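You operate a simulated robot arm through the tools that you are given. There is no shell and no other tool.

Carry out the task below with a simulated robot arm. There is one attempt and no reset: what you move stays moved.

## Task
Swap the black tip on the rod in the holder for the yellow one.
Fine: black tip into the middle of the grey case, new tip screwed tight, lid closed. Set down upright: tip.

Only the result counts: the job must be done as asked and must still hold three seconds after the hand-in. Knocking over, shifting, dropping, spilling or breaking anything else fails it. A push-on lid holds only when it is set on centred and level and pressed home; a screw cap is set on level and turned clockwise until tight.

## Robot
A 6-joint arm with a two-finger parallel gripper, fixed in place. Base frame: the origin is on the floor under the middle of its stand, x ahead of it, y to its left, z up. Readings come in m, rad, newtons and seconds.
With the tool pointing down near the work surface it reaches from about 0.16 to 0.78 m from the base axis. Its first joint turns from -2.897 to 2.897 rad. Payload 3.91 kg.
The TCP is the grasp point between the finger pads, 0.03 m short of the fingertips. In the tool frame z runs along the fingers and y along their closing line. Largest opening 0.11 m; finger width 0.02, thickness 0.01; the body of the gripper, 0.048 by 0.112 m, starts 0.055 m behind the TCP.
Orientation is told as [roll, pitch, yaw] about the base's x, y, z axes, in that order, counted from this pose: with the fingers straight down and closing along the base's y, the tool's x points along the base's -x, its y along +y and its z along -z.

## Interface
- The arm moves only by the tool move_arm. Its argument "increments" is a list of rows, each an object of numbers (a shift or turn left out is 0, a gripper value left out holds the last): "dx", "dy", "dz": the shift along the tool's x, y, z in units of 150 mm (1.0 is 150 mm); "rx", "ry", "rz": the turn, a rotation vector about the tool's x, y, z in units of 60 degrees (1.0 is 60 degrees); "gripper": the gripper command, from -1 (shut) to 1 (fully open), values between in proportion. In form: [{"dx": .., "dy": .., "dz": .., "rx": .., "ry": .., "rz": .., "gripper": ..}, ...]. A call has 1 to 20 rows; each row is the pose to reach, as a shift and turn from the pose commanded when the call began, along the tool's axes at that moment. A call with a number of a shift or a turn outside -1 to 1 is refused whole. A row lasts 0.2 s, in which the tool goes at most 0.05 m and 0.15 rad; a call with a longer step from one row to the next is refused whole, and so is a gripper value outside its range. A pose out of reach is approached as far as the arm can. The call stops where the force on the tool passes 80 N (or 10 N more than at its start, if that is more) or the arm is blocked; 0.2 s more then pass. The fingers move at their own pace (about 0.108 m/s each) and stop on an object; they squeeze with about 24 N. The grip force told is the motor's: it shows also when the fingers shut on nothing. Time passes only in rows, and 0.2 s behind the last, so rows that repeat a pose let the fingers close. It gives the time, the measured TCP pose, the force on the tool (base axes), the opening and the grip force at its end, in the units of the frame above (readings bear some noise), with the torque about the TCP (base axes, N m) and any sound that the robot's microphone picked up, and new pictures: "views" is both (left out), scene, wrist or none.
- Cameras (640 x 400 px; columns grow to the right, rows downward): "scene" is fixed at [0.4001, 0.4996, 1.5981]; the picture's right is [0.25, 0.97, 0.00], its down [0.88, -0.23, -0.42] and it looks along [-0.40, 0.10, -0.91] (base axes); focal length 322 px, centre (320, 200). "wrist" rides on the gripper at [0.077, 0.007, -0.114] in the tool frame; the picture's right is [-0.09, 1.00, 0.00], its down [-0.80, -0.07, -0.59] and it looks along [-0.59, -0.05, 0.80] (tool axes); focal length 270 px, centre (320, 200). There is no depth. A picture from a camera that has moved, and an enlarged one, comes with that camera's place and axes in the base frame and with its lens.
- raise_lower(by): slides the trunk up (or, below 0, down) by that many m; the arm rides with it, the base frame stays. It gives what a move gives, with no picture.
- close_up(camera, box): a new picture of the part [left, top, right, bottom] of that camera's present view, enlarged. It takes no simulated time.
- job_done(): hands the job in; it is judged then, once.

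Places have to be worked out from the pictures, the camera data and where the tool is seen. Open the gripper and draw the arm clear of the work before you hand the job in, unless the task says otherwise.

The tools are called as a command line: name --argument value ..., lists and objects as JSON in quotes. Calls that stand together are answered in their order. move_arm: Moves the arm, as the interface text tells. Its arguments: {"type":"object","properties":{"increments":{"type":"array","items":{"type":"object","properties":{"dx":{"type":"number"},"dy":{"type":"number"},"dz":{"type":"number"},"rx":{"type":"number"},"ry":{"type":"number"},"rz":{"type":"number"},"gripper":{"type":"number"}}}},"views":{"type":"string","enum":["both","scene","wrist","none"]}},"required":["increments"]} The other tools are called the same way: raise_lower (by) moves the trunk up or down; close_up (camera, box) takes an enlarged picture of a part of a camera's view; job_done () hands the job in.

At the start:

```text
time_s: 0.0
tcp_pos: [0.0364, 0.4359, 1.2043]
orientation: [-0.002, -0.001, 0.0]
contact_force: [-0.6, 0.1, -0.3]
moment: [0.02, 0.0, 0.02]
finger_gap: 0.11
gripper_force: 0.0
trunk travel left (down, up): [-0.475, 0.065]
```

scene: 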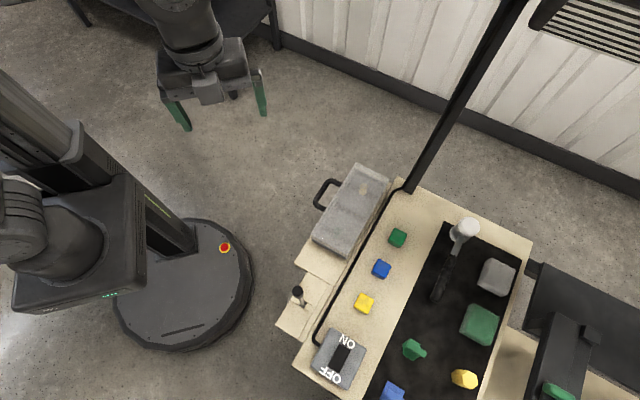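
wrist: 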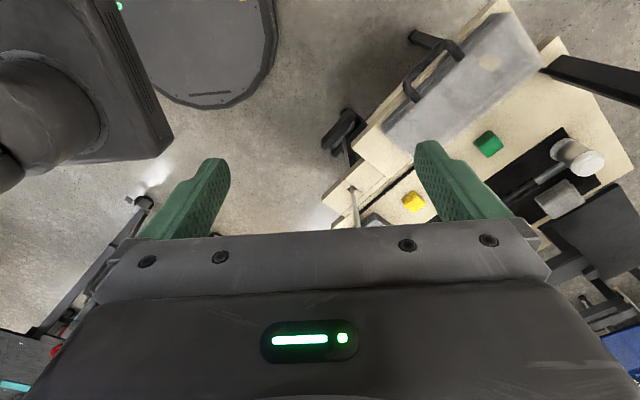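

The scene shows a bench with a grey case, coloured caps, and a rod with a black tip. I'll take enlarged pictures first to identify the parts.

close_up --camera "scene" --box '[260, 150, 420, 250]'

close_up --camera "scene" --box '[260, 270, 420, 370]'

close_up --camera "scene" --box '[360, 200, 560, 400]'

close_up --camera "wrist" --box '[310, 100, 630, 300]'

```text
4.00 times, centred on (340, 200) of scene
camera zoom: at [0.4001, 0.4996, 1.5981], right [0.25, 0.97, 0.0], down [0.88, -0.23, -0.42], along [-0.4, 0.1, -0.91], focal length 1289 px, centre (240, 200)
```

zoom: 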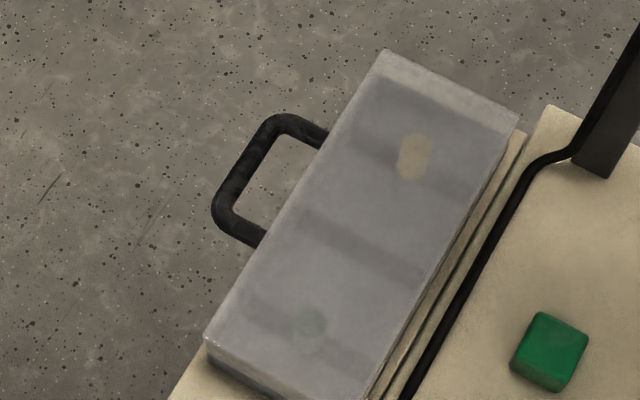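

```text
4.00 times, centred on (340, 320) of scene
camera zoom: at [0.4001, 0.4996, 1.5981], right [0.25, 0.97, 0.0], down [0.88, -0.23, -0.42], along [-0.4, 0.1, -0.91], focal length 1289 px, centre (240, -280)
```

zoom: 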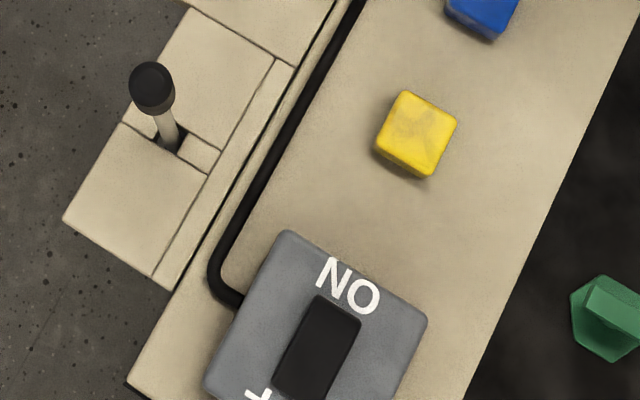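

```text
2.00 times, centred on (460, 300) of scene
camera zoom: at [0.4001, 0.4996, 1.5981], right [0.25, 0.97, 0.0], down [0.88, -0.23, -0.42], along [-0.4, 0.1, -0.91], focal length 644 px, centre (40, 0)
```

zoom: 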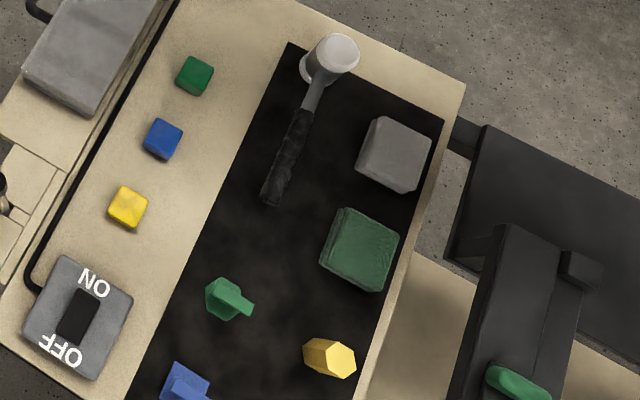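

```text
2.00 times, centred on (470, 200) of wrist
camera zoom: at [-0.0396, 0.4421, 1.3189], right [0.09, 1.0, 0.0], down [0.8, -0.07, 0.59], along [0.59, -0.05, -0.8], focal length 541 px, centre (20, 200)
```

zoom: 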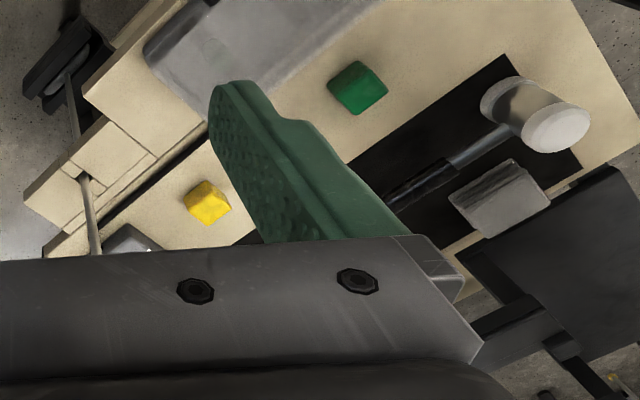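

The yellow cube triangulates to about (0.34, 0.62, 0.84) and the rod base to about (0.305, 0.48, 0.81), with its tip near z≈1.0. There is a post near (0.09, 0.81). The case has a frosted lid with compartments under it, so I'll move the camera over it for a better look.

move_arm --increments '[{"dx": -0.1, "dy": 0.23, "dz": 0.0}, {"dx": -0.2, "dy": 0.46, "dz": 0.05}, {"dx": -0.3, "dy": 0.7, "dz": 0.1}, {"dx": -0.4, "dy": 0.93, "dz": 0.2}]'

```text
time_s: 1.0
tcp_pos: [0.0969, 0.5767, 1.1732]
orientation: [-0.001, -0.001, 0.0]
contact_force: [0.6, 0.3, -0.2]
moment: [-0.03, 0.0, 0.03]
finger_gap: 0.1101
gripper_force: 0.1
trunk travel left (down, up): [-0.475, 0.065]
camera wrist: at [0.0213, 0.5824, 1.2881], right [0.09, 1.0, 0.0], down [0.8, -0.07, 0.59], along [0.59, -0.05, -0.8], focal length 270 px, centre (320, 200)
```

scene: 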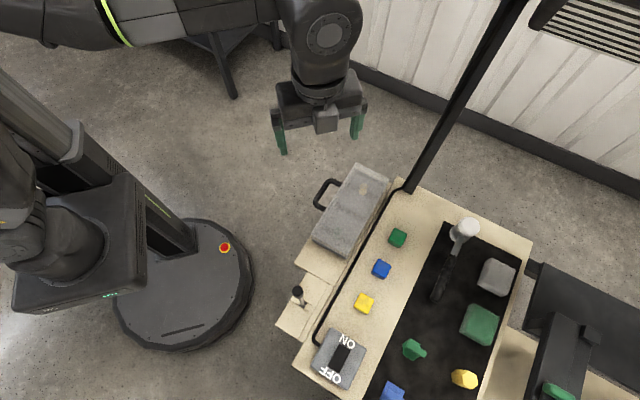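
wrist: 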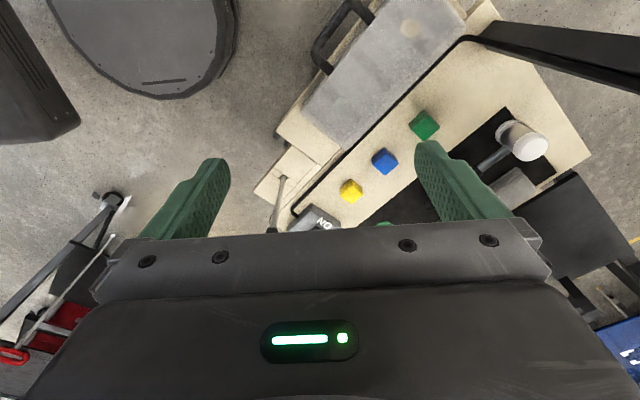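

The case now appears at the top of the wrist view. I'll back off along -x and come lower for a clear view of it.

move_arm --increments '[{"dx": 0.3, "dy": 0.0, "dz": 0.0}, {"dx": 0.6, "dy": 0.05, "dz": 0.1}, {"dx": 0.8, "dy": 0.1, "dz": 0.3}, {"dx": 0.8, "dy": 0.1, "dz": 0.5}]'

```text
time_s: 2.0
tcp_pos: [-0.0249, 0.5913, 1.0995]
orientation: [0.0, -0.001, 0.0]
contact_force: [-0.5, 0.3, -0.5]
moment: [0.02, 0.01, 0.02]
finger_gap: 0.11
gripper_force: 0.0
trunk travel left (down, up): [-0.475, 0.065]
camera wrist: at [-0.0997, 0.5976, 1.2138], right [0.09, 1.0, 0.0], down [0.8, -0.07, 0.59], along [0.59, -0.05, -0.8], focal length 270 px, centre (320, 200)
```

scene: 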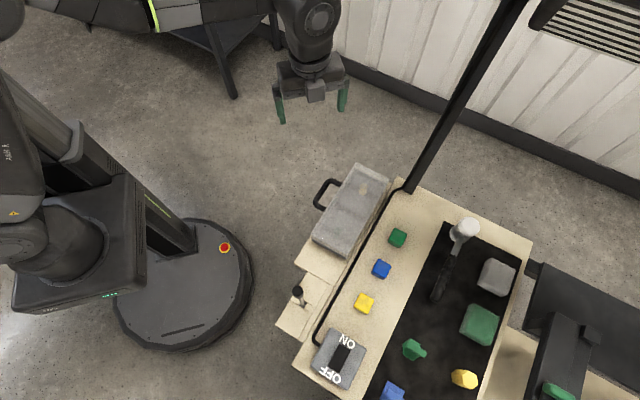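
wrist: 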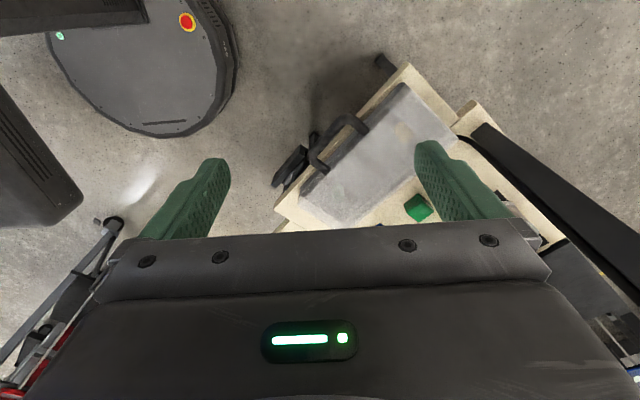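

close_up --camera "wrist" --box '[260, 60, 480, 230]'

```text
2.35 times, centred on (370, 145) of wrist
camera zoom: at [-0.0997, 0.5976, 1.2138], right [0.09, 1.0, 0.0], down [0.8, -0.07, 0.59], along [0.59, -0.05, -0.8], focal length 636 px, centre (202, 329)
```

zoom: 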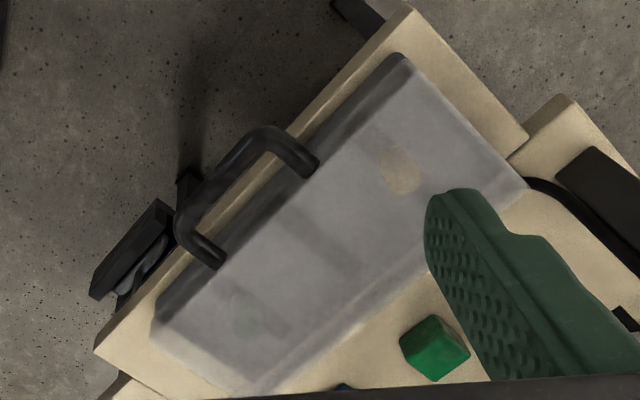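

The case's long axis lies about 45° to the base axes, with its handle on the robot side. I'll yaw the tool 45° to line up with the bench and step back to view the case front.

move_arm --increments '[{"dy": -0.15, "rz": -0.13}, {"dy": -0.3, "dz": 0.05, "rz": -0.26}, {"dy": -0.45, "dz": 0.1, "rz": -0.39}, {"dy": -0.6, "dz": 0.15, "rz": -0.52}, {"dx": 0.03, "dy": -0.75, "dz": 0.2, "rz": -0.65}, {"dx": 0.03, "dy": -0.85, "dz": 0.27, "rz": -0.75}]'

```text
time_s: 3.4
tcp_pos: [-0.0277, 0.4639, 1.0593]
orientation: [0.002, 0.002, 0.788]
contact_force: [0.1, 0.1, 0.6]
moment: [-0.02, 0.03, -0.01]
finger_gap: 0.1098
gripper_force: 0.1
trunk travel left (down, up): [-0.475, 0.065]
camera wrist: at [-0.0857, 0.4126, 1.1734], right [-0.64, 0.77, 0.0], down [0.62, 0.52, 0.59], along [0.46, 0.38, -0.8], focal length 270 px, centre (320, 200)
```

scene: 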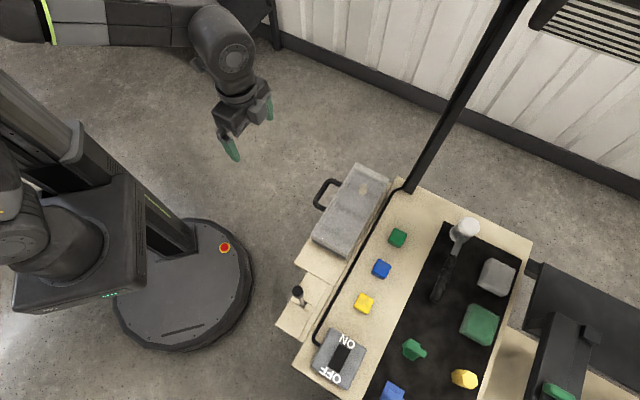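
wrist: 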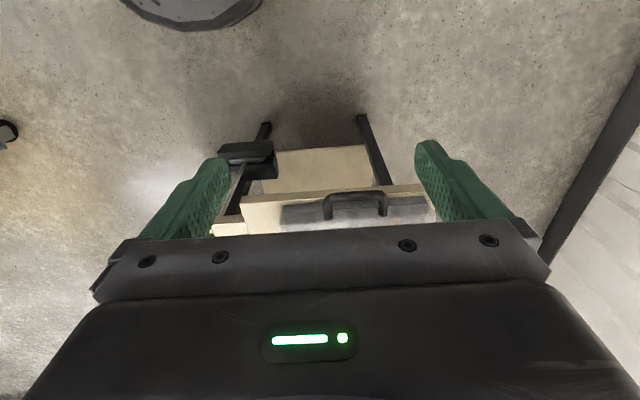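

The view is now square to the bench, but the case sits near the gripper's edge of the picture. I'll tilt the tool so the camera looks more horizontally at the case front.

move_arm --increments '[{"ry": -0.13}, {"ry": -0.26}, {"ry": -0.39}, {"ry": -0.5}]' --views "wrist"

close_up --camera "wrist" --box '[200, 50, 440, 210]'

```text
time_s: 4.4
tcp_pos: [-0.0293, 0.464, 1.0589]
orientation: [0.002, -0.527, 0.786]
contact_force: [0.4, -0.2, -0.7]
moment: [0.0, -0.01, 0.0]
finger_gap: 0.11
gripper_force: 0.0
trunk travel left (down, up): [-0.475, 0.065]
camera wrist: at [-0.12, 0.3793, 1.1195], right [-0.65, 0.76, 0.04], down [0.33, 0.23, 0.92], along [0.68, 0.61, -0.4], focal length 270 px, centre (320, 200)
```

wrist: 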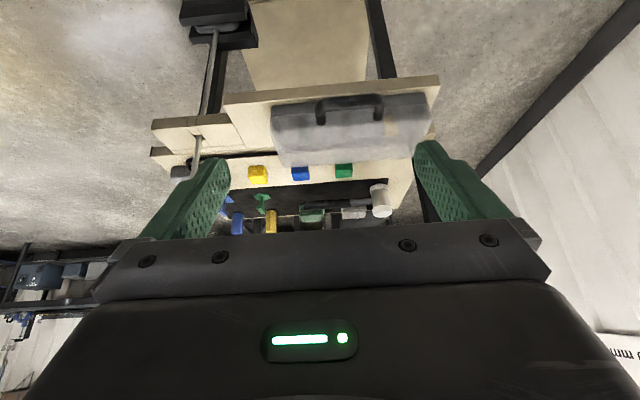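

```text
2.50 times, centred on (320, 130) of wrist
camera zoom: at [-0.12, 0.3793, 1.1195], right [-0.65, 0.76, 0.04], down [0.33, 0.23, 0.92], along [0.68, 0.61, -0.4], focal length 676 px, centre (320, 375)
```

zoom: 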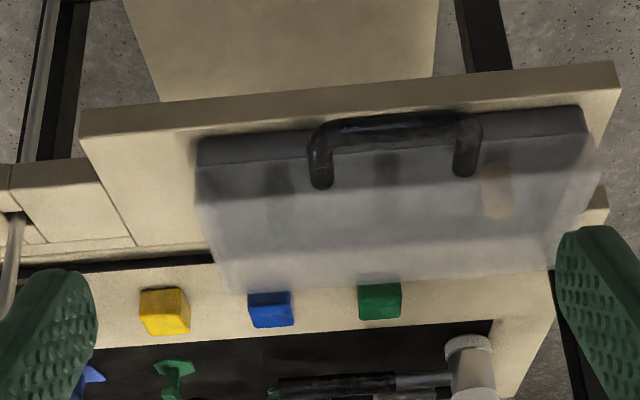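

The image is upside-down: the case is a low dark base with a frosted lid, the handle is on the lid's front, and a yellow tip shows inside at the far (left) end. I'll look closer at the rod and holder.

close_up --camera "wrist" --box '[140, 0, 300, 200]'

close_up --camera "scene" --box '[270, 270, 340, 340]'

close_up --camera "scene" --box '[300, 150, 400, 260]'

```text
2.00 times, centred on (220, 100) of wrist
camera zoom: at [-0.12, 0.3793, 1.1195], right [-0.65, 0.76, 0.04], down [0.33, 0.23, 0.92], along [0.68, 0.61, -0.4], focal length 541 px, centre (520, 400)
```

zoom: 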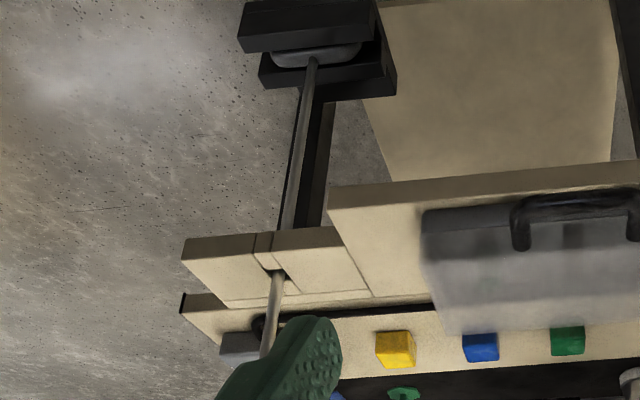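

```text
5.71 times, centred on (305, 305) of scene
camera zoom: at [0.4001, 0.4996, 1.5981], right [0.25, 0.97, 0.0], down [0.88, -0.23, -0.42], along [-0.4, 0.1, -0.91], focal length 1841 px, centre (406, -400)
```

zoom: 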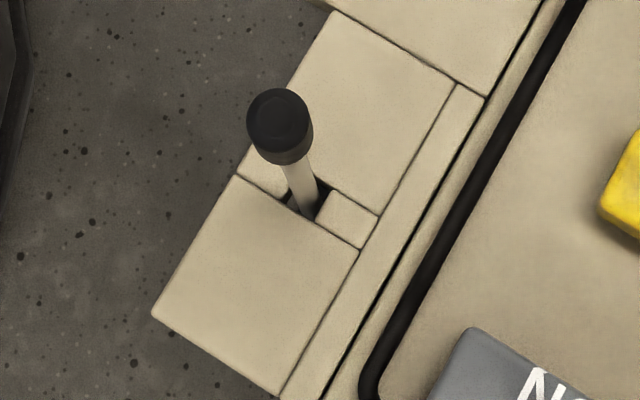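

```text
3.64 times, centred on (350, 205) of scene
camera zoom: at [0.4001, 0.4996, 1.5981], right [0.25, 0.97, 0.0], down [0.88, -0.23, -0.42], along [-0.4, 0.1, -0.91], focal length 1172 px, centre (211, 182)
```

zoom: 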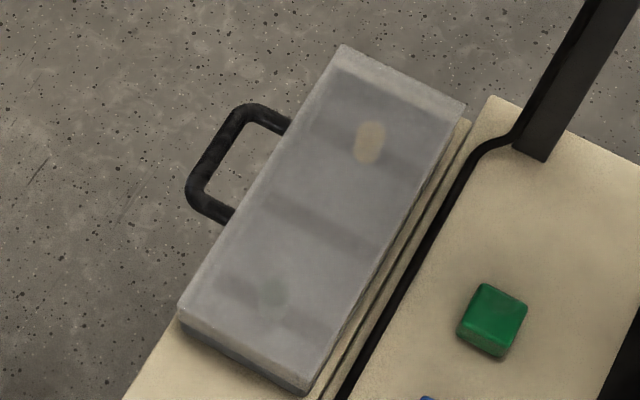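

The rod stands in a slot of the holder with the black tip on top at roughly z≈1.05. I'll untilt and go up, then move over the rod to locate its tip.

move_arm --increments '[{"ry": 0.13, "dz": -0.2}, {"ry": 0.26, "dz": -0.45}, {"ry": 0.39, "dz": -0.7}, {"ry": 0.5, "dz": -0.9}]' --views "none"

```text
time_s: 5.4
tcp_pos: [-0.0766, 0.4159, 1.1764]
orientation: [0.001, 0.004, 0.789]
contact_force: [-0.3, -0.2, 0.2]
moment: [-0.02, -0.01, -0.01]
finger_gap: 0.11
gripper_force: 0.1
trunk travel left (down, up): [-0.475, 0.065]
```

Now I'll translate to above the rod in two steps, staying at z≈1.2.

move_arm --increments '[{"dx": -0.22, "dy": -0.19, "dz": -0.02}, {"dx": -0.44, "dy": -0.375, "dz": -0.04}, {"dx": -0.66, "dy": -0.56, "dz": -0.06}, {"dx": -0.885, "dy": -0.75, "dz": -0.08}]' --views "none"

move_arm --increments '[{"dx": -0.22, "dy": -0.19, "dz": -0.02}, {"dx": -0.44, "dy": -0.375, "dz": -0.04}, {"dx": -0.66, "dy": -0.56, "dz": -0.06}, {"dx": -0.885, "dy": -0.75, "dz": -0.08}]'

```text
time_s: 6.4
tcp_pos: [0.0988, 0.43, 1.1877]
orientation: [0.001, -0.001, 0.786]
contact_force: [0.5, 0.3, 1.0]
moment: [-0.02, 0.01, 0.02]
finger_gap: 0.11
gripper_force: 0.1
trunk travel left (down, up): [-0.475, 0.065]
```

```text
time_s: 7.4
tcp_pos: [0.2731, 0.445, 1.1998]
orientation: [0.0, 0.001, 0.785]
contact_force: [0.8, 0.3, -0.3]
moment: [0.03, 0.03, -0.03]
finger_gap: 0.1099
gripper_force: 0.0
trunk travel left (down, up): [-0.475, 0.065]
camera wrist: at [0.2154, 0.3935, 1.3141], right [-0.64, 0.77, 0.0], down [0.62, 0.52, 0.59], along [0.46, 0.38, -0.8], focal length 270 px, centre (320, 200)
```

scene: 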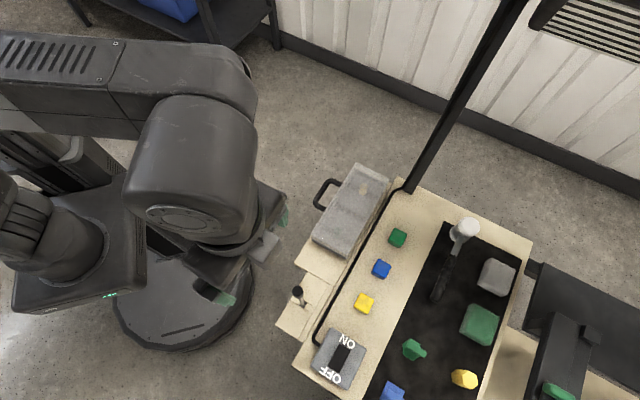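
wrist: 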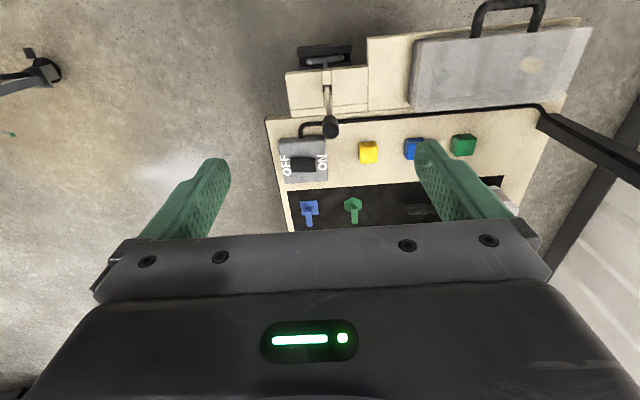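

The tip appears at about (330,125) in the wrist view. I'll zoom in to measure it.

close_up --camera "wrist" --box '[280, 30, 380, 150]'

close_up --camera "wrist" --box '[390, 0, 610, 130]'

```text
3.33 times, centred on (330, 90) of wrist
camera zoom: at [0.2154, 0.3935, 1.3141], right [-0.64, 0.77, 0.0], down [0.62, 0.52, 0.59], along [0.46, 0.38, -0.8], focal length 901 px, centre (287, 567)
```

zoom: 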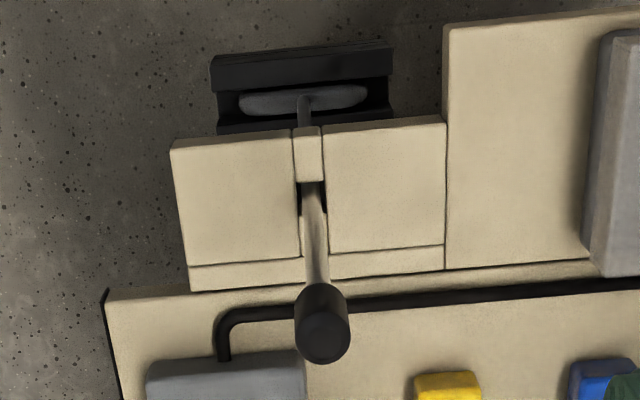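

```text
2.91 times, centred on (500, 65) of wrist
camera zoom: at [0.2154, 0.3935, 1.3141], right [-0.64, 0.77, 0.0], down [0.62, 0.52, 0.59], along [0.46, 0.38, -0.8], focal length 786 px, centre (-204, 593)
```

zoom: 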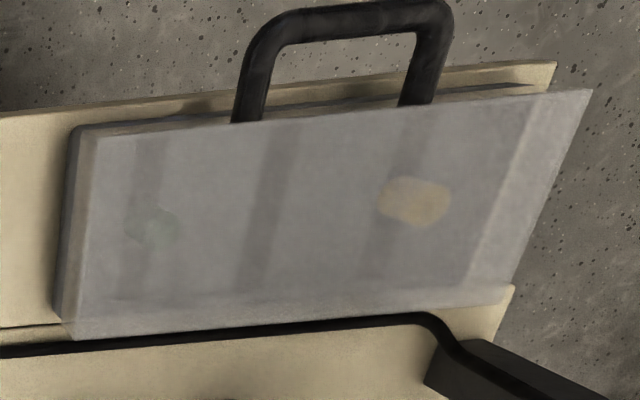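

The black tip sits at about (0.303, 0.4815), spans z≈0.965–1.010, and is about 2 cm across; the rod is vertical and its foot is clamped below. The case is centred at about (0.1145, 0.6515) with its lid top at z≈0.87 and the handle bar near (0.059, 0.587, 0.87). I'll go back to look closely at the handle and lid seam.

move_arm --increments '[{"dx": 0.15, "dy": 0.18, "dz": 0.0}, {"dx": 0.3, "dy": 0.36, "dz": 0.0}, {"dx": 0.46, "dy": 0.55, "dz": 0.1}, {"dx": 0.608, "dy": 0.726, "dz": 0.25}]' --views "none"

move_arm --increments '[{"dx": 0.15, "dy": 0.18, "dz": 0.1, "ry": -0.13}, {"dx": 0.3, "dy": 0.36, "dz": 0.2, "ry": -0.26}, {"dx": 0.46, "dy": 0.55, "dz": 0.35, "ry": -0.39}, {"dx": 0.608, "dy": 0.726, "dz": 0.5, "ry": -0.5}]'

```text
time_s: 8.4
tcp_pos: [0.1273, 0.4573, 1.1629]
orientation: [0.0, 0.0, 0.785]
contact_force: [0.7, 0.5, 1.0]
moment: [-0.02, -0.02, 0.01]
finger_gap: 0.11
gripper_force: 0.1
trunk travel left (down, up): [-0.475, 0.065]
```

```text
time_s: 9.4
tcp_pos: [-0.0141, 0.4688, 1.0864]
orientation: [0.002, -0.527, 0.789]
contact_force: [0.0, -0.5, -0.4]
moment: [0.0, -0.01, -0.03]
finger_gap: 0.1103
gripper_force: 0.1
trunk travel left (down, up): [-0.475, 0.065]
camera wrist: at [-0.1049, 0.3847, 1.1473], right [-0.65, 0.76, 0.04], down [0.33, 0.23, 0.92], along [0.68, 0.61, -0.4], focal length 270 px, centre (320, 200)
```

scene: 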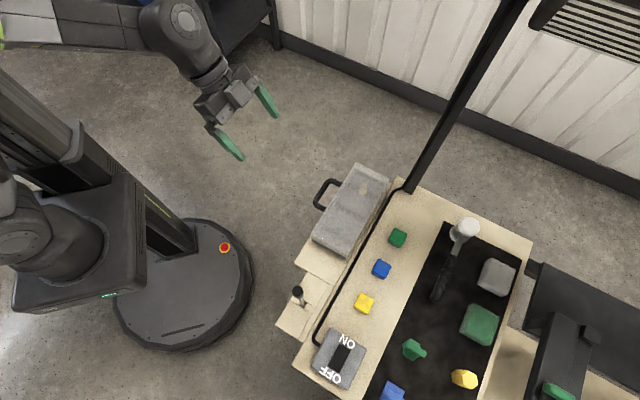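
wrist: 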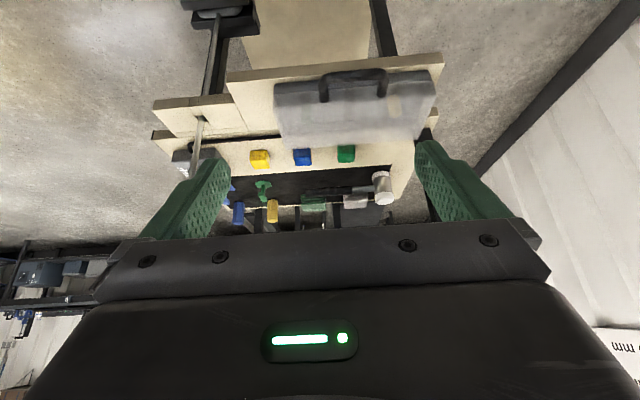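

The arm is in clear space in front of the bench. I'll lower the trunk 0.2 m so the wrist can work at handle height, then look again.

raise_lower --by -0.2

close_up --camera "wrist" --box '[180, 80, 460, 240]'

```text
time_s: 11.6
tcp_pos: [-0.014, 0.4679, 0.8876]
orientation: [0.001, -0.524, 0.786]
contact_force: [0.3, 0.4, -0.4]
moment: [-0.03, 0.01, 0.0]
finger_gap: 0.1099
gripper_force: 0.1
trunk travel left (down, up): [-0.275, 0.265]
```

```text
2.29 times, centred on (320, 160) of wrist
camera zoom: at [-0.1037, 0.3847, 0.948], right [-0.65, 0.76, 0.04], down [0.33, 0.23, 0.92], along [0.68, 0.61, -0.4], focal length 618 px, centre (320, 291)
```

zoom: 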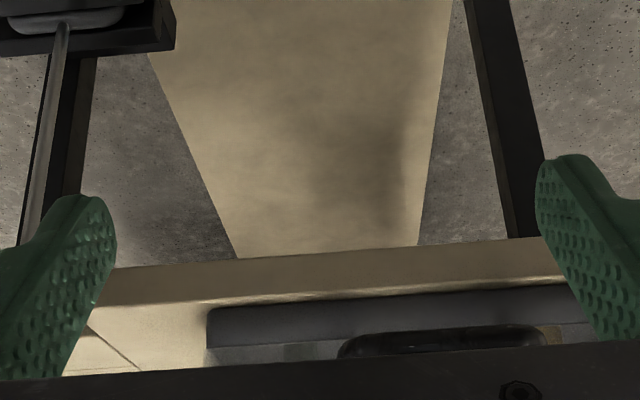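

The case is hidden low behind the gripper, so I'll tilt the tool a further ~25° for a nearly level view of the case front.

move_arm --increments '[{"ry": -0.14}, {"ry": -0.28}, {"ry": -0.417}]' --views "wrist"

close_up --camera "wrist" --box '[200, 90, 440, 230]'

```text
time_s: 12.4
tcp_pos: [-0.0119, 0.4691, 0.8881]
orientation: [0.001, -0.961, 0.786]
contact_force: [-0.6, 0.4, -1.2]
moment: [-0.01, -0.01, 0.0]
finger_gap: 0.1099
gripper_force: 0.0
trunk travel left (down, up): [-0.275, 0.265]
camera wrist: at [-0.1137, 0.3747, 0.8896], right [-0.67, 0.74, 0.07], down [0.03, -0.07, 1.0], along [0.74, 0.67, 0.03], focal length 270 px, centre (320, 200)
```

wrist: 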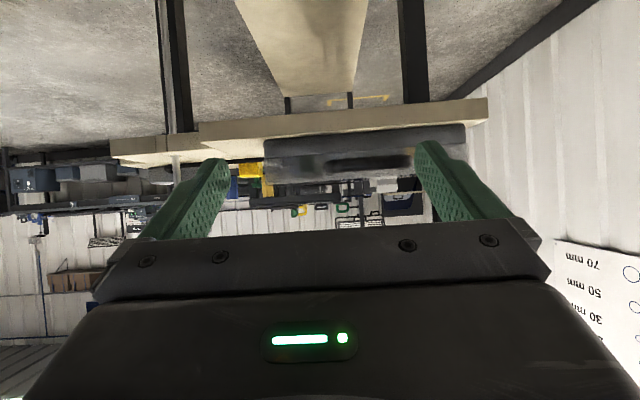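

```text
2.67 times, centred on (320, 160) of wrist
camera zoom: at [-0.1137, 0.3747, 0.8896], right [-0.67, 0.74, 0.07], down [0.03, -0.07, 1.0], along [0.74, 0.67, 0.03], focal length 721 px, centre (320, 307)
```

zoom: 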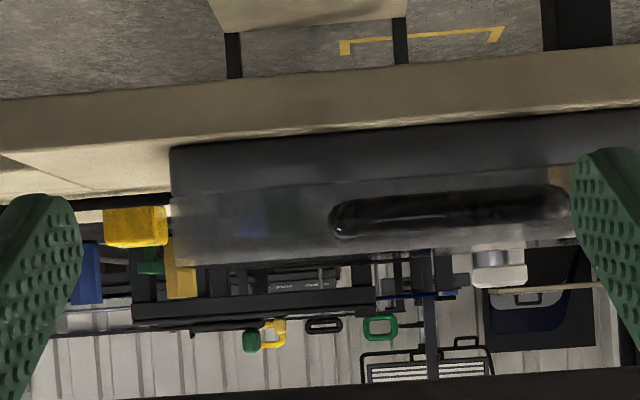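

From this level view: shelf top at z≈0.823, lid seam z≈0.845, lid top z≈0.874, handle bar z≈0.862 about 36 mm in front of the lid. The handle is on the lid, so the hinge must be at the back. I'll roll the tool 90° so the fingers close vertically around the bar, and level it gradually.

move_arm --increments '[{"rz": -0.14}, {"rz": -0.28}, {"rz": -0.42}, {"rz": -0.56}, {"rz": -0.7}, {"rz": -0.75}]' --views "none"

move_arm --increments '[{"rz": -0.14}, {"rz": -0.28}, {"rz": -0.42}, {"rz": -0.56}, {"rz": -0.7}, {"rz": -0.75}]'

```text
time_s: 13.8
tcp_pos: [-0.0132, 0.4692, 0.8861]
orientation: [-0.792, -0.613, 1.837]
contact_force: [0.8, -1.0, 0.3]
moment: [0.05, 0.0, 0.03]
finger_gap: 0.1099
gripper_force: 0.1
trunk travel left (down, up): [-0.275, 0.265]
```

```text
time_s: 15.2
tcp_pos: [-0.0133, 0.4684, 0.888]
orientation: [-0.958, 0.001, 2.359]
contact_force: [-0.1, 0.4, -0.9]
moment: [-0.02, -0.04, 0.01]
finger_gap: 0.1099
gripper_force: 0.0
trunk travel left (down, up): [-0.275, 0.265]
camera wrist: at [-0.0259, 0.344, 0.9476], right [-0.46, -0.34, -0.82], down [-0.88, 0.25, 0.4], along [0.07, 0.91, -0.42], focal length 270 px, centre (320, 200)
```

scene: 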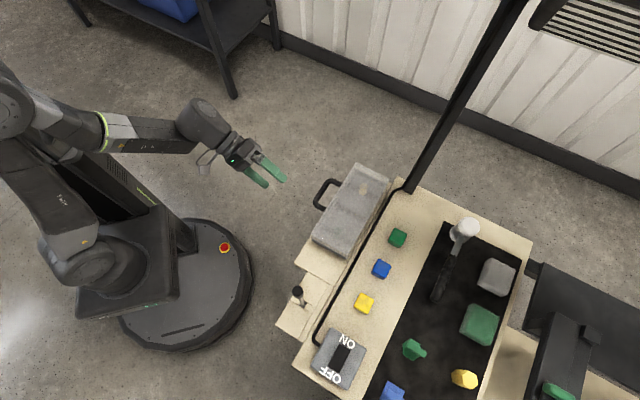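
wrist: 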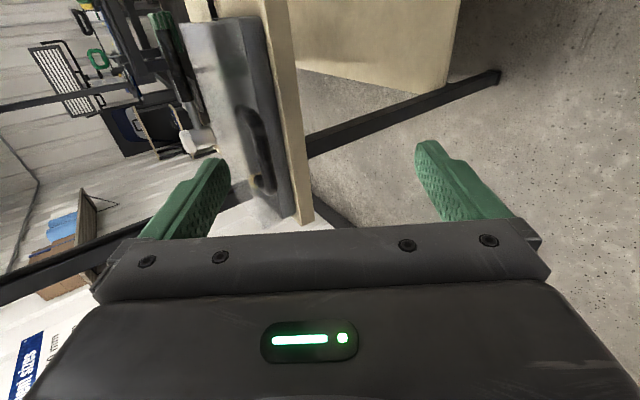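

The roll worked: the fingers now close in the vertical plane. I'll level the tool to about 5° below horizontal, narrow the gripper to ~6 cm and move to a pre-grasp point in front of the handle.

move_arm --increments '[{"rx": 0.13, "dx": -0.065, "dy": -0.03, "dz": 0.12, "gripper": 0.09}, {"rx": 0.26, "dx": -0.13, "dy": -0.06, "dz": 0.24, "gripper": 0.09}, {"rx": 0.39, "dx": -0.196, "dy": -0.09, "dz": 0.36, "gripper": 0.09}, {"rx": 0.5, "dx": -0.261, "dy": -0.12, "dz": 0.473, "gripper": 0.09}, {"rx": 0.5, "dx": -0.261, "dy": -0.12, "dz": 0.473, "gripper": 0.09}]'

close_up --camera "wrist" --box '[160, 20, 400, 230]'

close_up --camera "scene" --box '[240, 130, 400, 250]'

```text
time_s: 16.4
tcp_pos: [0.008, 0.5445, 0.8607]
orientation: [-1.485, 0.001, 2.356]
contact_force: [0.4, -0.4, -0.3]
moment: [0.02, 0.01, -0.01]
finger_gap: 0.06
gripper_force: 0.2
trunk travel left (down, up): [-0.275, 0.265]
camera wrist: at [-0.0169, 0.4081, 0.8637], right [-0.12, 0.0, -0.99], down [-0.98, 0.15, 0.12], along [0.15, 0.99, -0.02], focal length 270 px, centre (320, 200)
```

scene: 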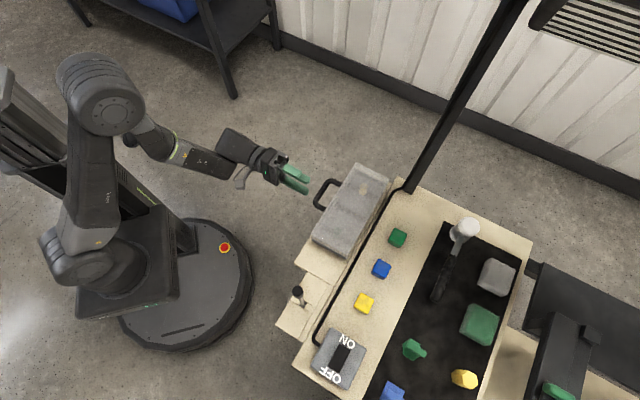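
wrist: 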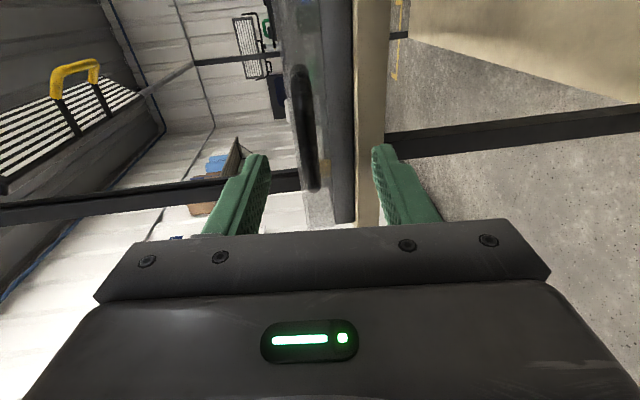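

```text
1.90 times, centred on (280, 125) of wrist
camera zoom: at [-0.0169, 0.4081, 0.8637], right [-0.12, 0.0, -0.99], down [-0.98, 0.15, 0.12], along [0.15, 0.99, -0.02], focal length 515 px, centre (396, 343)
```

zoom: 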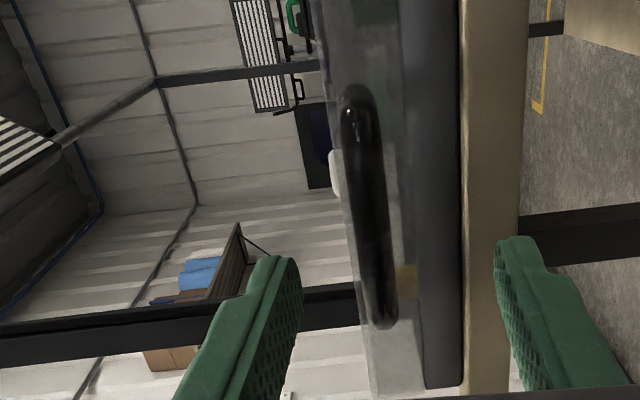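

```text
3.33 times, centred on (320, 190) of scene
camera zoom: at [0.4001, 0.4996, 1.5981], right [0.25, 0.97, 0.0], down [0.88, -0.23, -0.42], along [-0.4, 0.1, -0.91], focal length 1074 px, centre (320, 233)
```

zoom: 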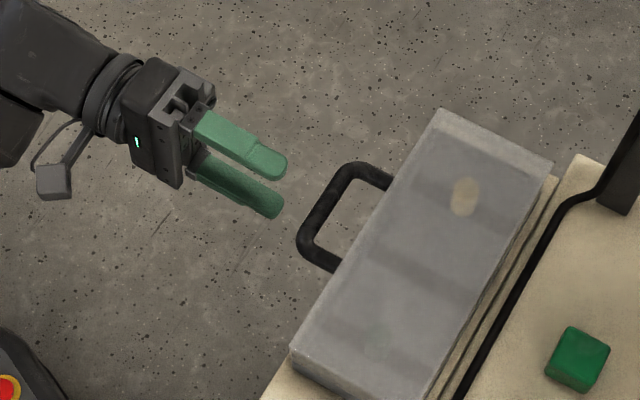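

The bar is at z≈0.863, level with the open fingers. I'll advance 5.5 cm along the bench-normal so the bar sits between the pads.

move_arm --increments '[{"dz": 0.12, "dy": -0.016}, {"dz": 0.24, "dy": -0.032}, {"dz": 0.367, "dy": -0.048}]'

close_up --camera "scene" --box '[240, 130, 400, 250]'

close_up --camera "wrist" --box '[200, 60, 440, 240]'

```text
time_s: 17.2
tcp_pos: [0.0469, 0.5852, 0.8645]
orientation: [-1.483, -0.001, 2.356]
contact_force: [0.3, -0.8, -0.1]
moment: [0.02, -0.04, 0.01]
finger_gap: 0.0599
gripper_force: 0.2
trunk travel left (down, up): [-0.275, 0.265]
camera wrist: at [0.0225, 0.4474, 0.8665], right [-0.12, 0.0, -0.99], down [-0.98, 0.15, 0.12], along [0.15, 0.99, -0.02], focal length 270 px, centre (320, 200)
```

scene: 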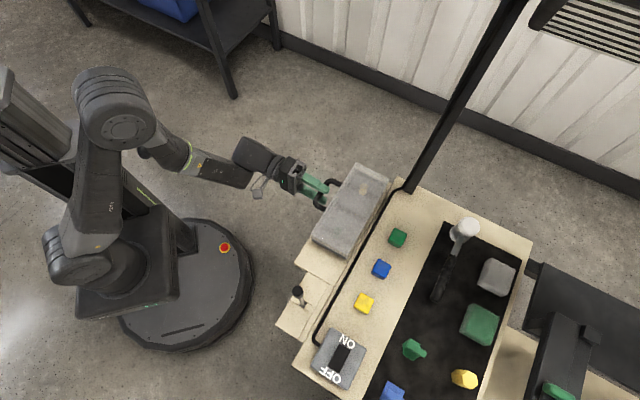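
wrist: 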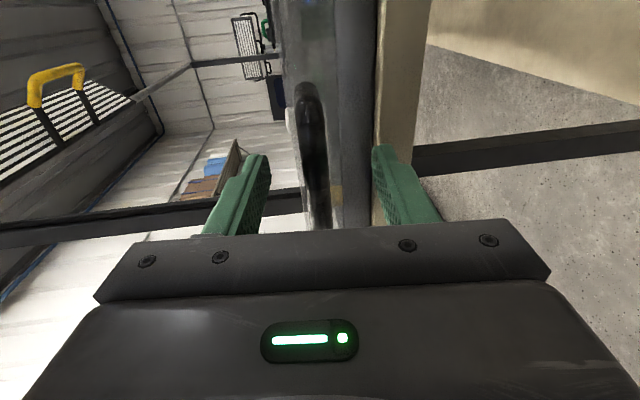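

```text
3.33 times, centred on (320, 190) of scene
camera zoom: at [0.4001, 0.4996, 1.5981], right [0.25, 0.97, 0.0], down [0.88, -0.23, -0.42], along [-0.4, 0.1, -0.91], focal length 1074 px, centre (320, 233)
```

zoom: 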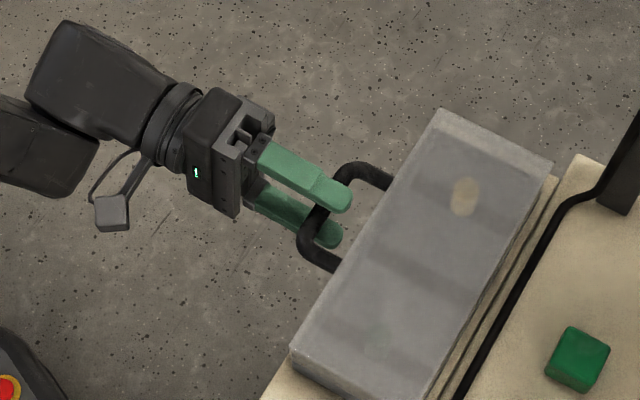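

```text
2.22 times, centred on (320, 150) of wrist
camera zoom: at [0.0225, 0.4474, 0.8665], right [-0.12, 0.0, -0.99], down [-0.98, 0.15, 0.12], along [0.15, 0.99, -0.02], focal length 601 px, centre (320, 311)
```

zoom: 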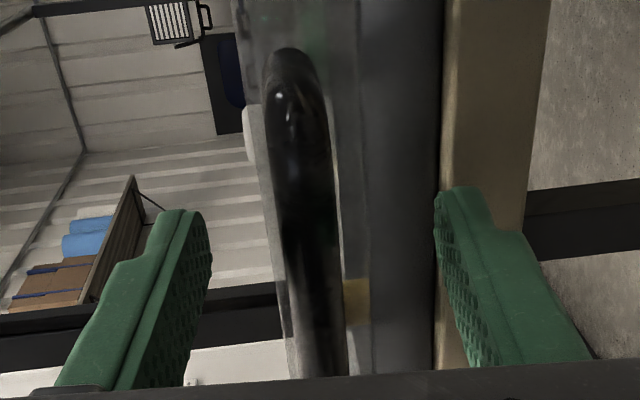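

The bar lies between the upper and lower fingers. I'll close the gripper on it.

move_arm --increments '[{"gripper": -1}, {"gripper": -1}, {"gripper": -1}, {"gripper": -1}]'

```text
time_s: 18.2
tcp_pos: [0.0461, 0.5847, 0.8641]
orientation: [-1.484, -0.001, 2.356]
contact_force: [2.2, 8.8, 13.4]
moment: [0.17, -0.16, -0.08]
finger_gap: 0.0131
gripper_force: 44.8
trunk travel left (down, up): [-0.275, 0.265]
camera wrist: at [0.0225, 0.4476, 0.8673], right [-0.12, 0.0, -0.99], down [-0.98, 0.15, 0.12], along [0.15, 0.99, -0.02], focal length 270 px, centre (320, 200)
```

scene: 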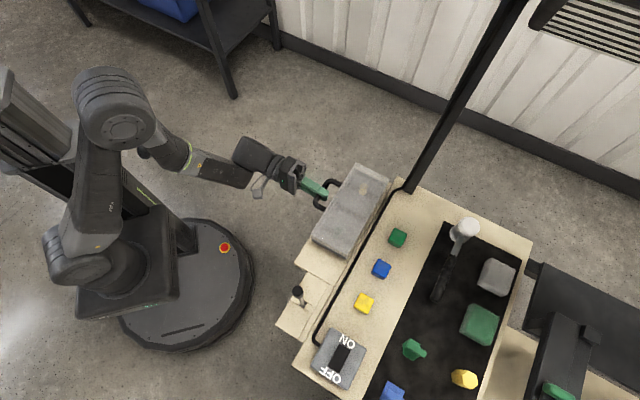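
wrist: 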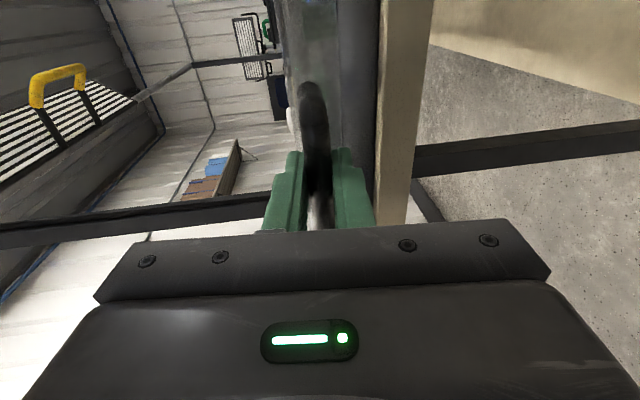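

The bar is gripped (gap 13 mm). I'll try lifting the lid 10° along an arc about the presumed back hinge (z≈0.845) and watch the forces.

move_arm --increments '[{"dy": -0.042, "dz": 0.003, "rx": -0.042}, {"dy": -0.084, "dz": 0.0075, "rx": -0.083}, {"dy": -0.126, "dz": 0.014, "rx": -0.125}, {"dy": -0.167, "dz": 0.022, "rx": -0.167}]'

close_up --camera "scene" --box '[240, 130, 400, 250]'

```text
time_s: 19.2
tcp_pos: [0.0512, 0.5885, 0.8891]
orientation: [-1.309, 0.001, 2.354]
contact_force: [-1.1, -1.9, -0.8]
moment: [0.07, 0.12, 0.13]
finger_gap: 0.0131
gripper_force: 45.1
trunk travel left (down, up): [-0.275, 0.265]
camera wrist: at [0.0274, 0.4524, 0.912], right [-0.25, -0.12, -0.96], down [-0.96, 0.17, 0.22], along [0.14, 0.98, -0.16], focal length 270 px, centre (320, 200)
```

scene: 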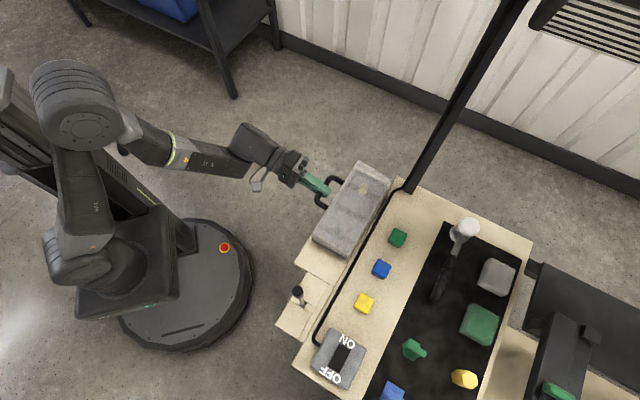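
wrist: 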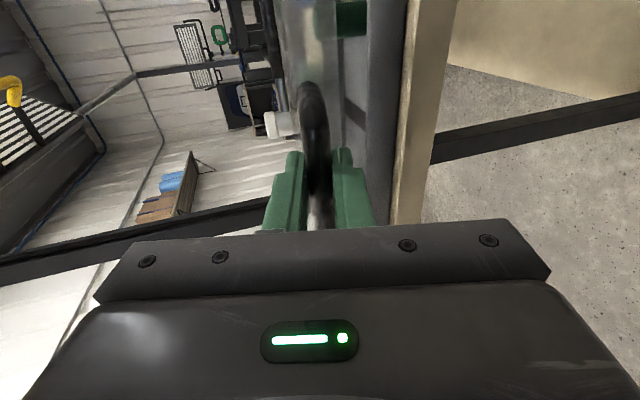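

```text
3.33 times, centred on (320, 190) of scene
camera zoom: at [0.4001, 0.4996, 1.5981], right [0.25, 0.97, 0.0], down [0.88, -0.23, -0.42], along [-0.4, 0.1, -0.91], focal length 1074 px, centre (320, 233)
```

zoom: 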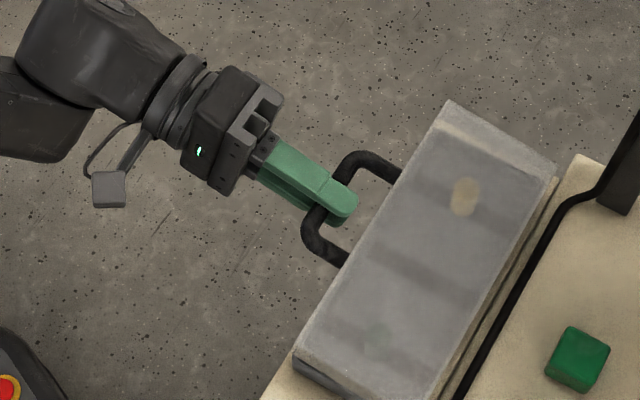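

Forces stay near zero, so the hinge guess is right and the lid is lifting. I'll continue the arc another 30°.

move_arm --increments '[{"dy": -0.084, "dz": 0.0075, "rx": -0.083}, {"dy": -0.167, "dz": 0.022, "rx": -0.167}, {"dy": -0.249, "dz": 0.044, "rx": -0.25}, {"dy": -0.328, "dz": 0.073, "rx": -0.333}, {"dy": -0.405, "dz": 0.109, "rx": -0.417}, {"dy": -0.478, "dz": 0.151, "rx": -0.5}]'

```text
time_s: 20.6
tcp_pos: [0.0783, 0.6164, 0.9542]
orientation: [-0.787, -0.001, 2.359]
contact_force: [-10.7, -5.6, 11.6]
moment: [0.13, -0.05, -0.08]
finger_gap: 0.0131
gripper_force: 44.9
trunk travel left (down, up): [-0.275, 0.265]
camera wrist: at [0.0739, 0.499, 1.03], right [-0.56, -0.43, -0.71], down [-0.83, 0.3, 0.47], along [0.01, 0.85, -0.53], focal length 270 px, centre (320, 200)
```

scene: 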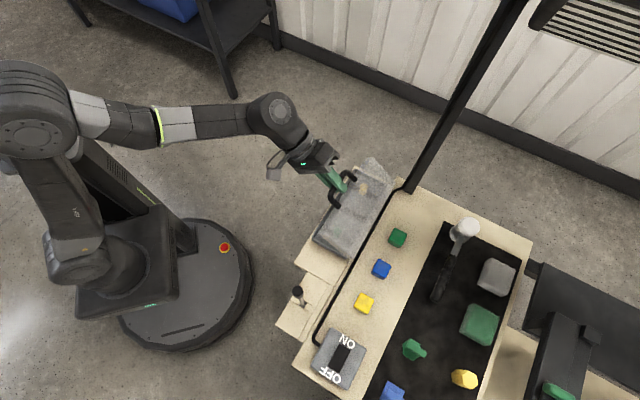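
wrist: 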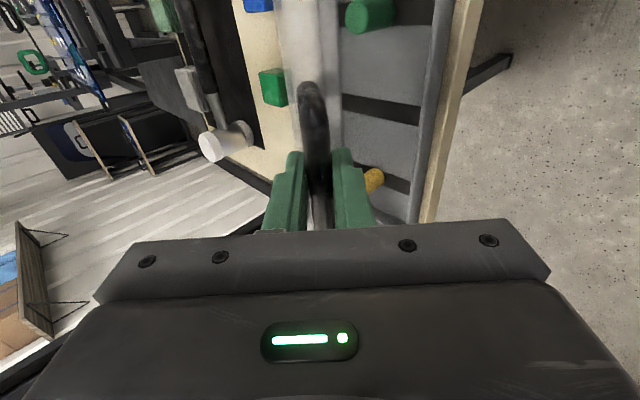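

The lid is at about 40°, with ~16 N pushing outward along the lid radius. I'll ease out ~2 mm and continue another 30°.

move_arm --increments '[{"dy": -0.084, "dz": -0.002, "rx": -0.083}, {"dy": -0.167, "dz": 0.009, "rx": -0.167}, {"dy": -0.249, "dz": 0.031, "rx": -0.25}, {"dy": -0.328, "dz": 0.06, "rx": -0.333}, {"dy": -0.405, "dz": 0.096, "rx": -0.417}, {"dy": -0.478, "dz": 0.138, "rx": -0.5}]'

```text
time_s: 22.0
tcp_pos: [0.1242, 0.6614, 0.9913]
orientation: [-0.266, -0.004, 2.357]
contact_force: [-12.9, 3.4, 24.3]
moment: [0.46, 0.34, -0.03]
finger_gap: 0.0134
gripper_force: 45.2
trunk travel left (down, up): [-0.275, 0.265]
camera wrist: at [0.1545, 0.5797, 1.0989], right [-0.74, -0.62, -0.26], down [-0.63, 0.5, 0.59], along [-0.24, 0.6, -0.76], focal length 270 px, centre (320, 200)
```

scene: 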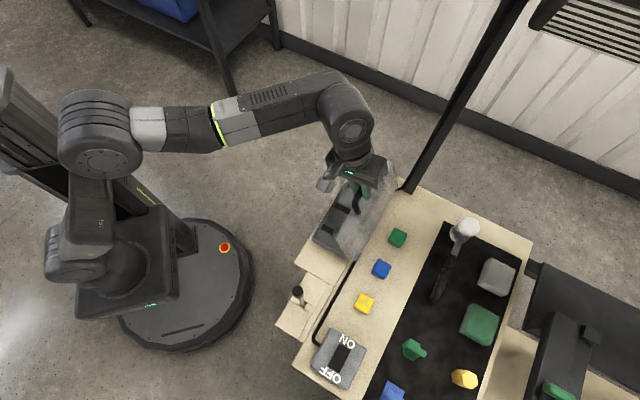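
wrist: 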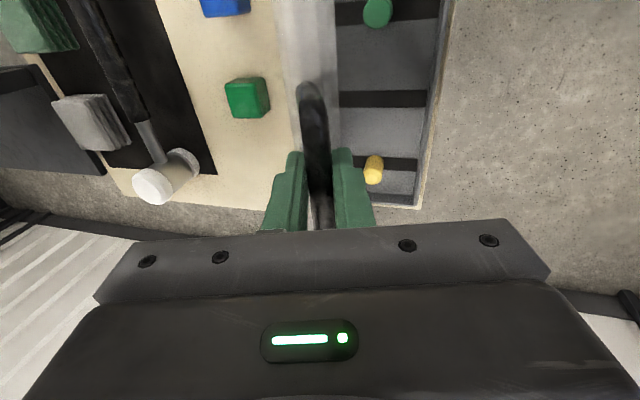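

The outward push has grown to ~24 N, so I'll back out 3 mm along the tool axis and re-read the force.

move_arm --increments '[{"dz": -0.01}, {"dz": -0.02}]' --views "none"

```text
time_s: 22.6
tcp_pos: [0.124, 0.663, 0.99]
orientation: [-0.262, 0.002, 2.357]
contact_force: [-11.9, 4.4, 13.9]
moment: [0.74, 0.83, 0.19]
finger_gap: 0.0133
gripper_force: 44.7
trunk travel left (down, up): [-0.275, 0.265]
```

The force drops about 3.5 N/mm, so it's only a compliance offset. A circle fit gives the hinge at n≈0.593, z≈0.847 with R≈0.148. I'll ease out 3 mm more and go on another 20° to ~90°.

move_arm --increments '[{"dy": -0.043, "dz": -0.018, "rx": -0.042}, {"dy": -0.086, "dz": -0.013, "rx": -0.083}, {"dy": -0.171, "dz": 0.001, "rx": -0.167}, {"dy": -0.255, "dz": 0.022, "rx": -0.25}, {"dy": -0.336, "dz": 0.05, "rx": -0.333}]'

```text
time_s: 23.8
tcp_pos: [0.1575, 0.6939, 0.9952]
orientation: [0.044, 0.002, 2.356]
contact_force: [-2.1, 2.1, -2.0]
moment: [-0.08, -0.11, -0.11]
finger_gap: 0.0135
gripper_force: 44.9
out of reach, approached as far as the arm can: row 5
trunk travel left (down, up): [-0.275, 0.265]
camera wrist: at [0.2117, 0.6372, 1.1101], right [-0.77, -0.64, 0.05], down [-0.5, 0.64, 0.59], along [-0.41, 0.43, -0.81], focal length 270 px, centre (320, 200)
```

scene: 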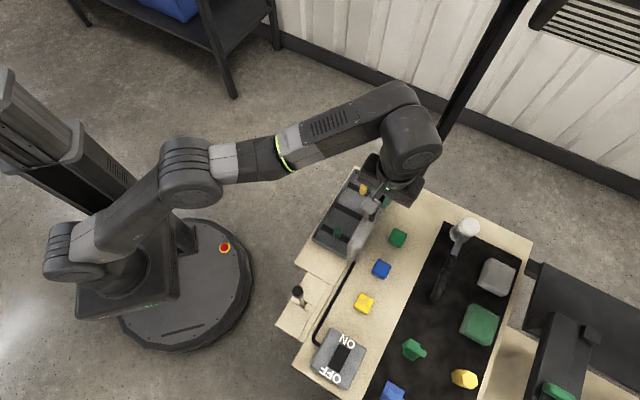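
wrist: 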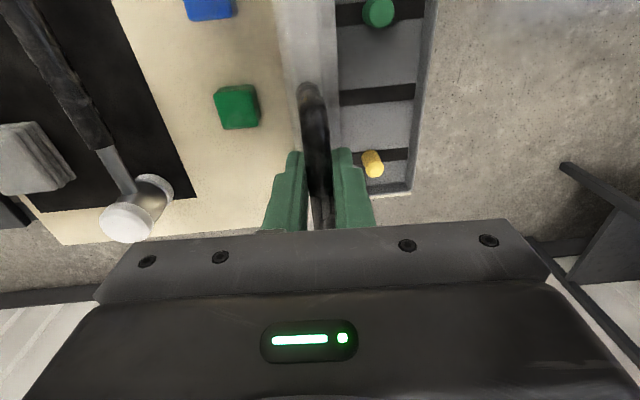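

The lid is at about 87° and forces are tiny, but the last bit was out of reach with the tool leaning back. I'll tilt the tool forward about 17° in place (the round bar can turn in the pads) to gain reach.

move_arm --increments '[{"rx": 0.1, "dy": 0.007}, {"rx": 0.2, "dy": 0.013}, {"rx": 0.29, "dy": 0.02}]' --views "none"

```text
time_s: 24.6
tcp_pos: [0.1531, 0.6926, 0.9975]
orientation: [-0.217, 0.002, 2.355]
contact_force: [-0.9, -0.8, -6.0]
moment: [-0.26, 0.13, 0.07]
finger_gap: 0.0134
gripper_force: 44.8
trunk travel left (down, up): [-0.275, 0.265]
```

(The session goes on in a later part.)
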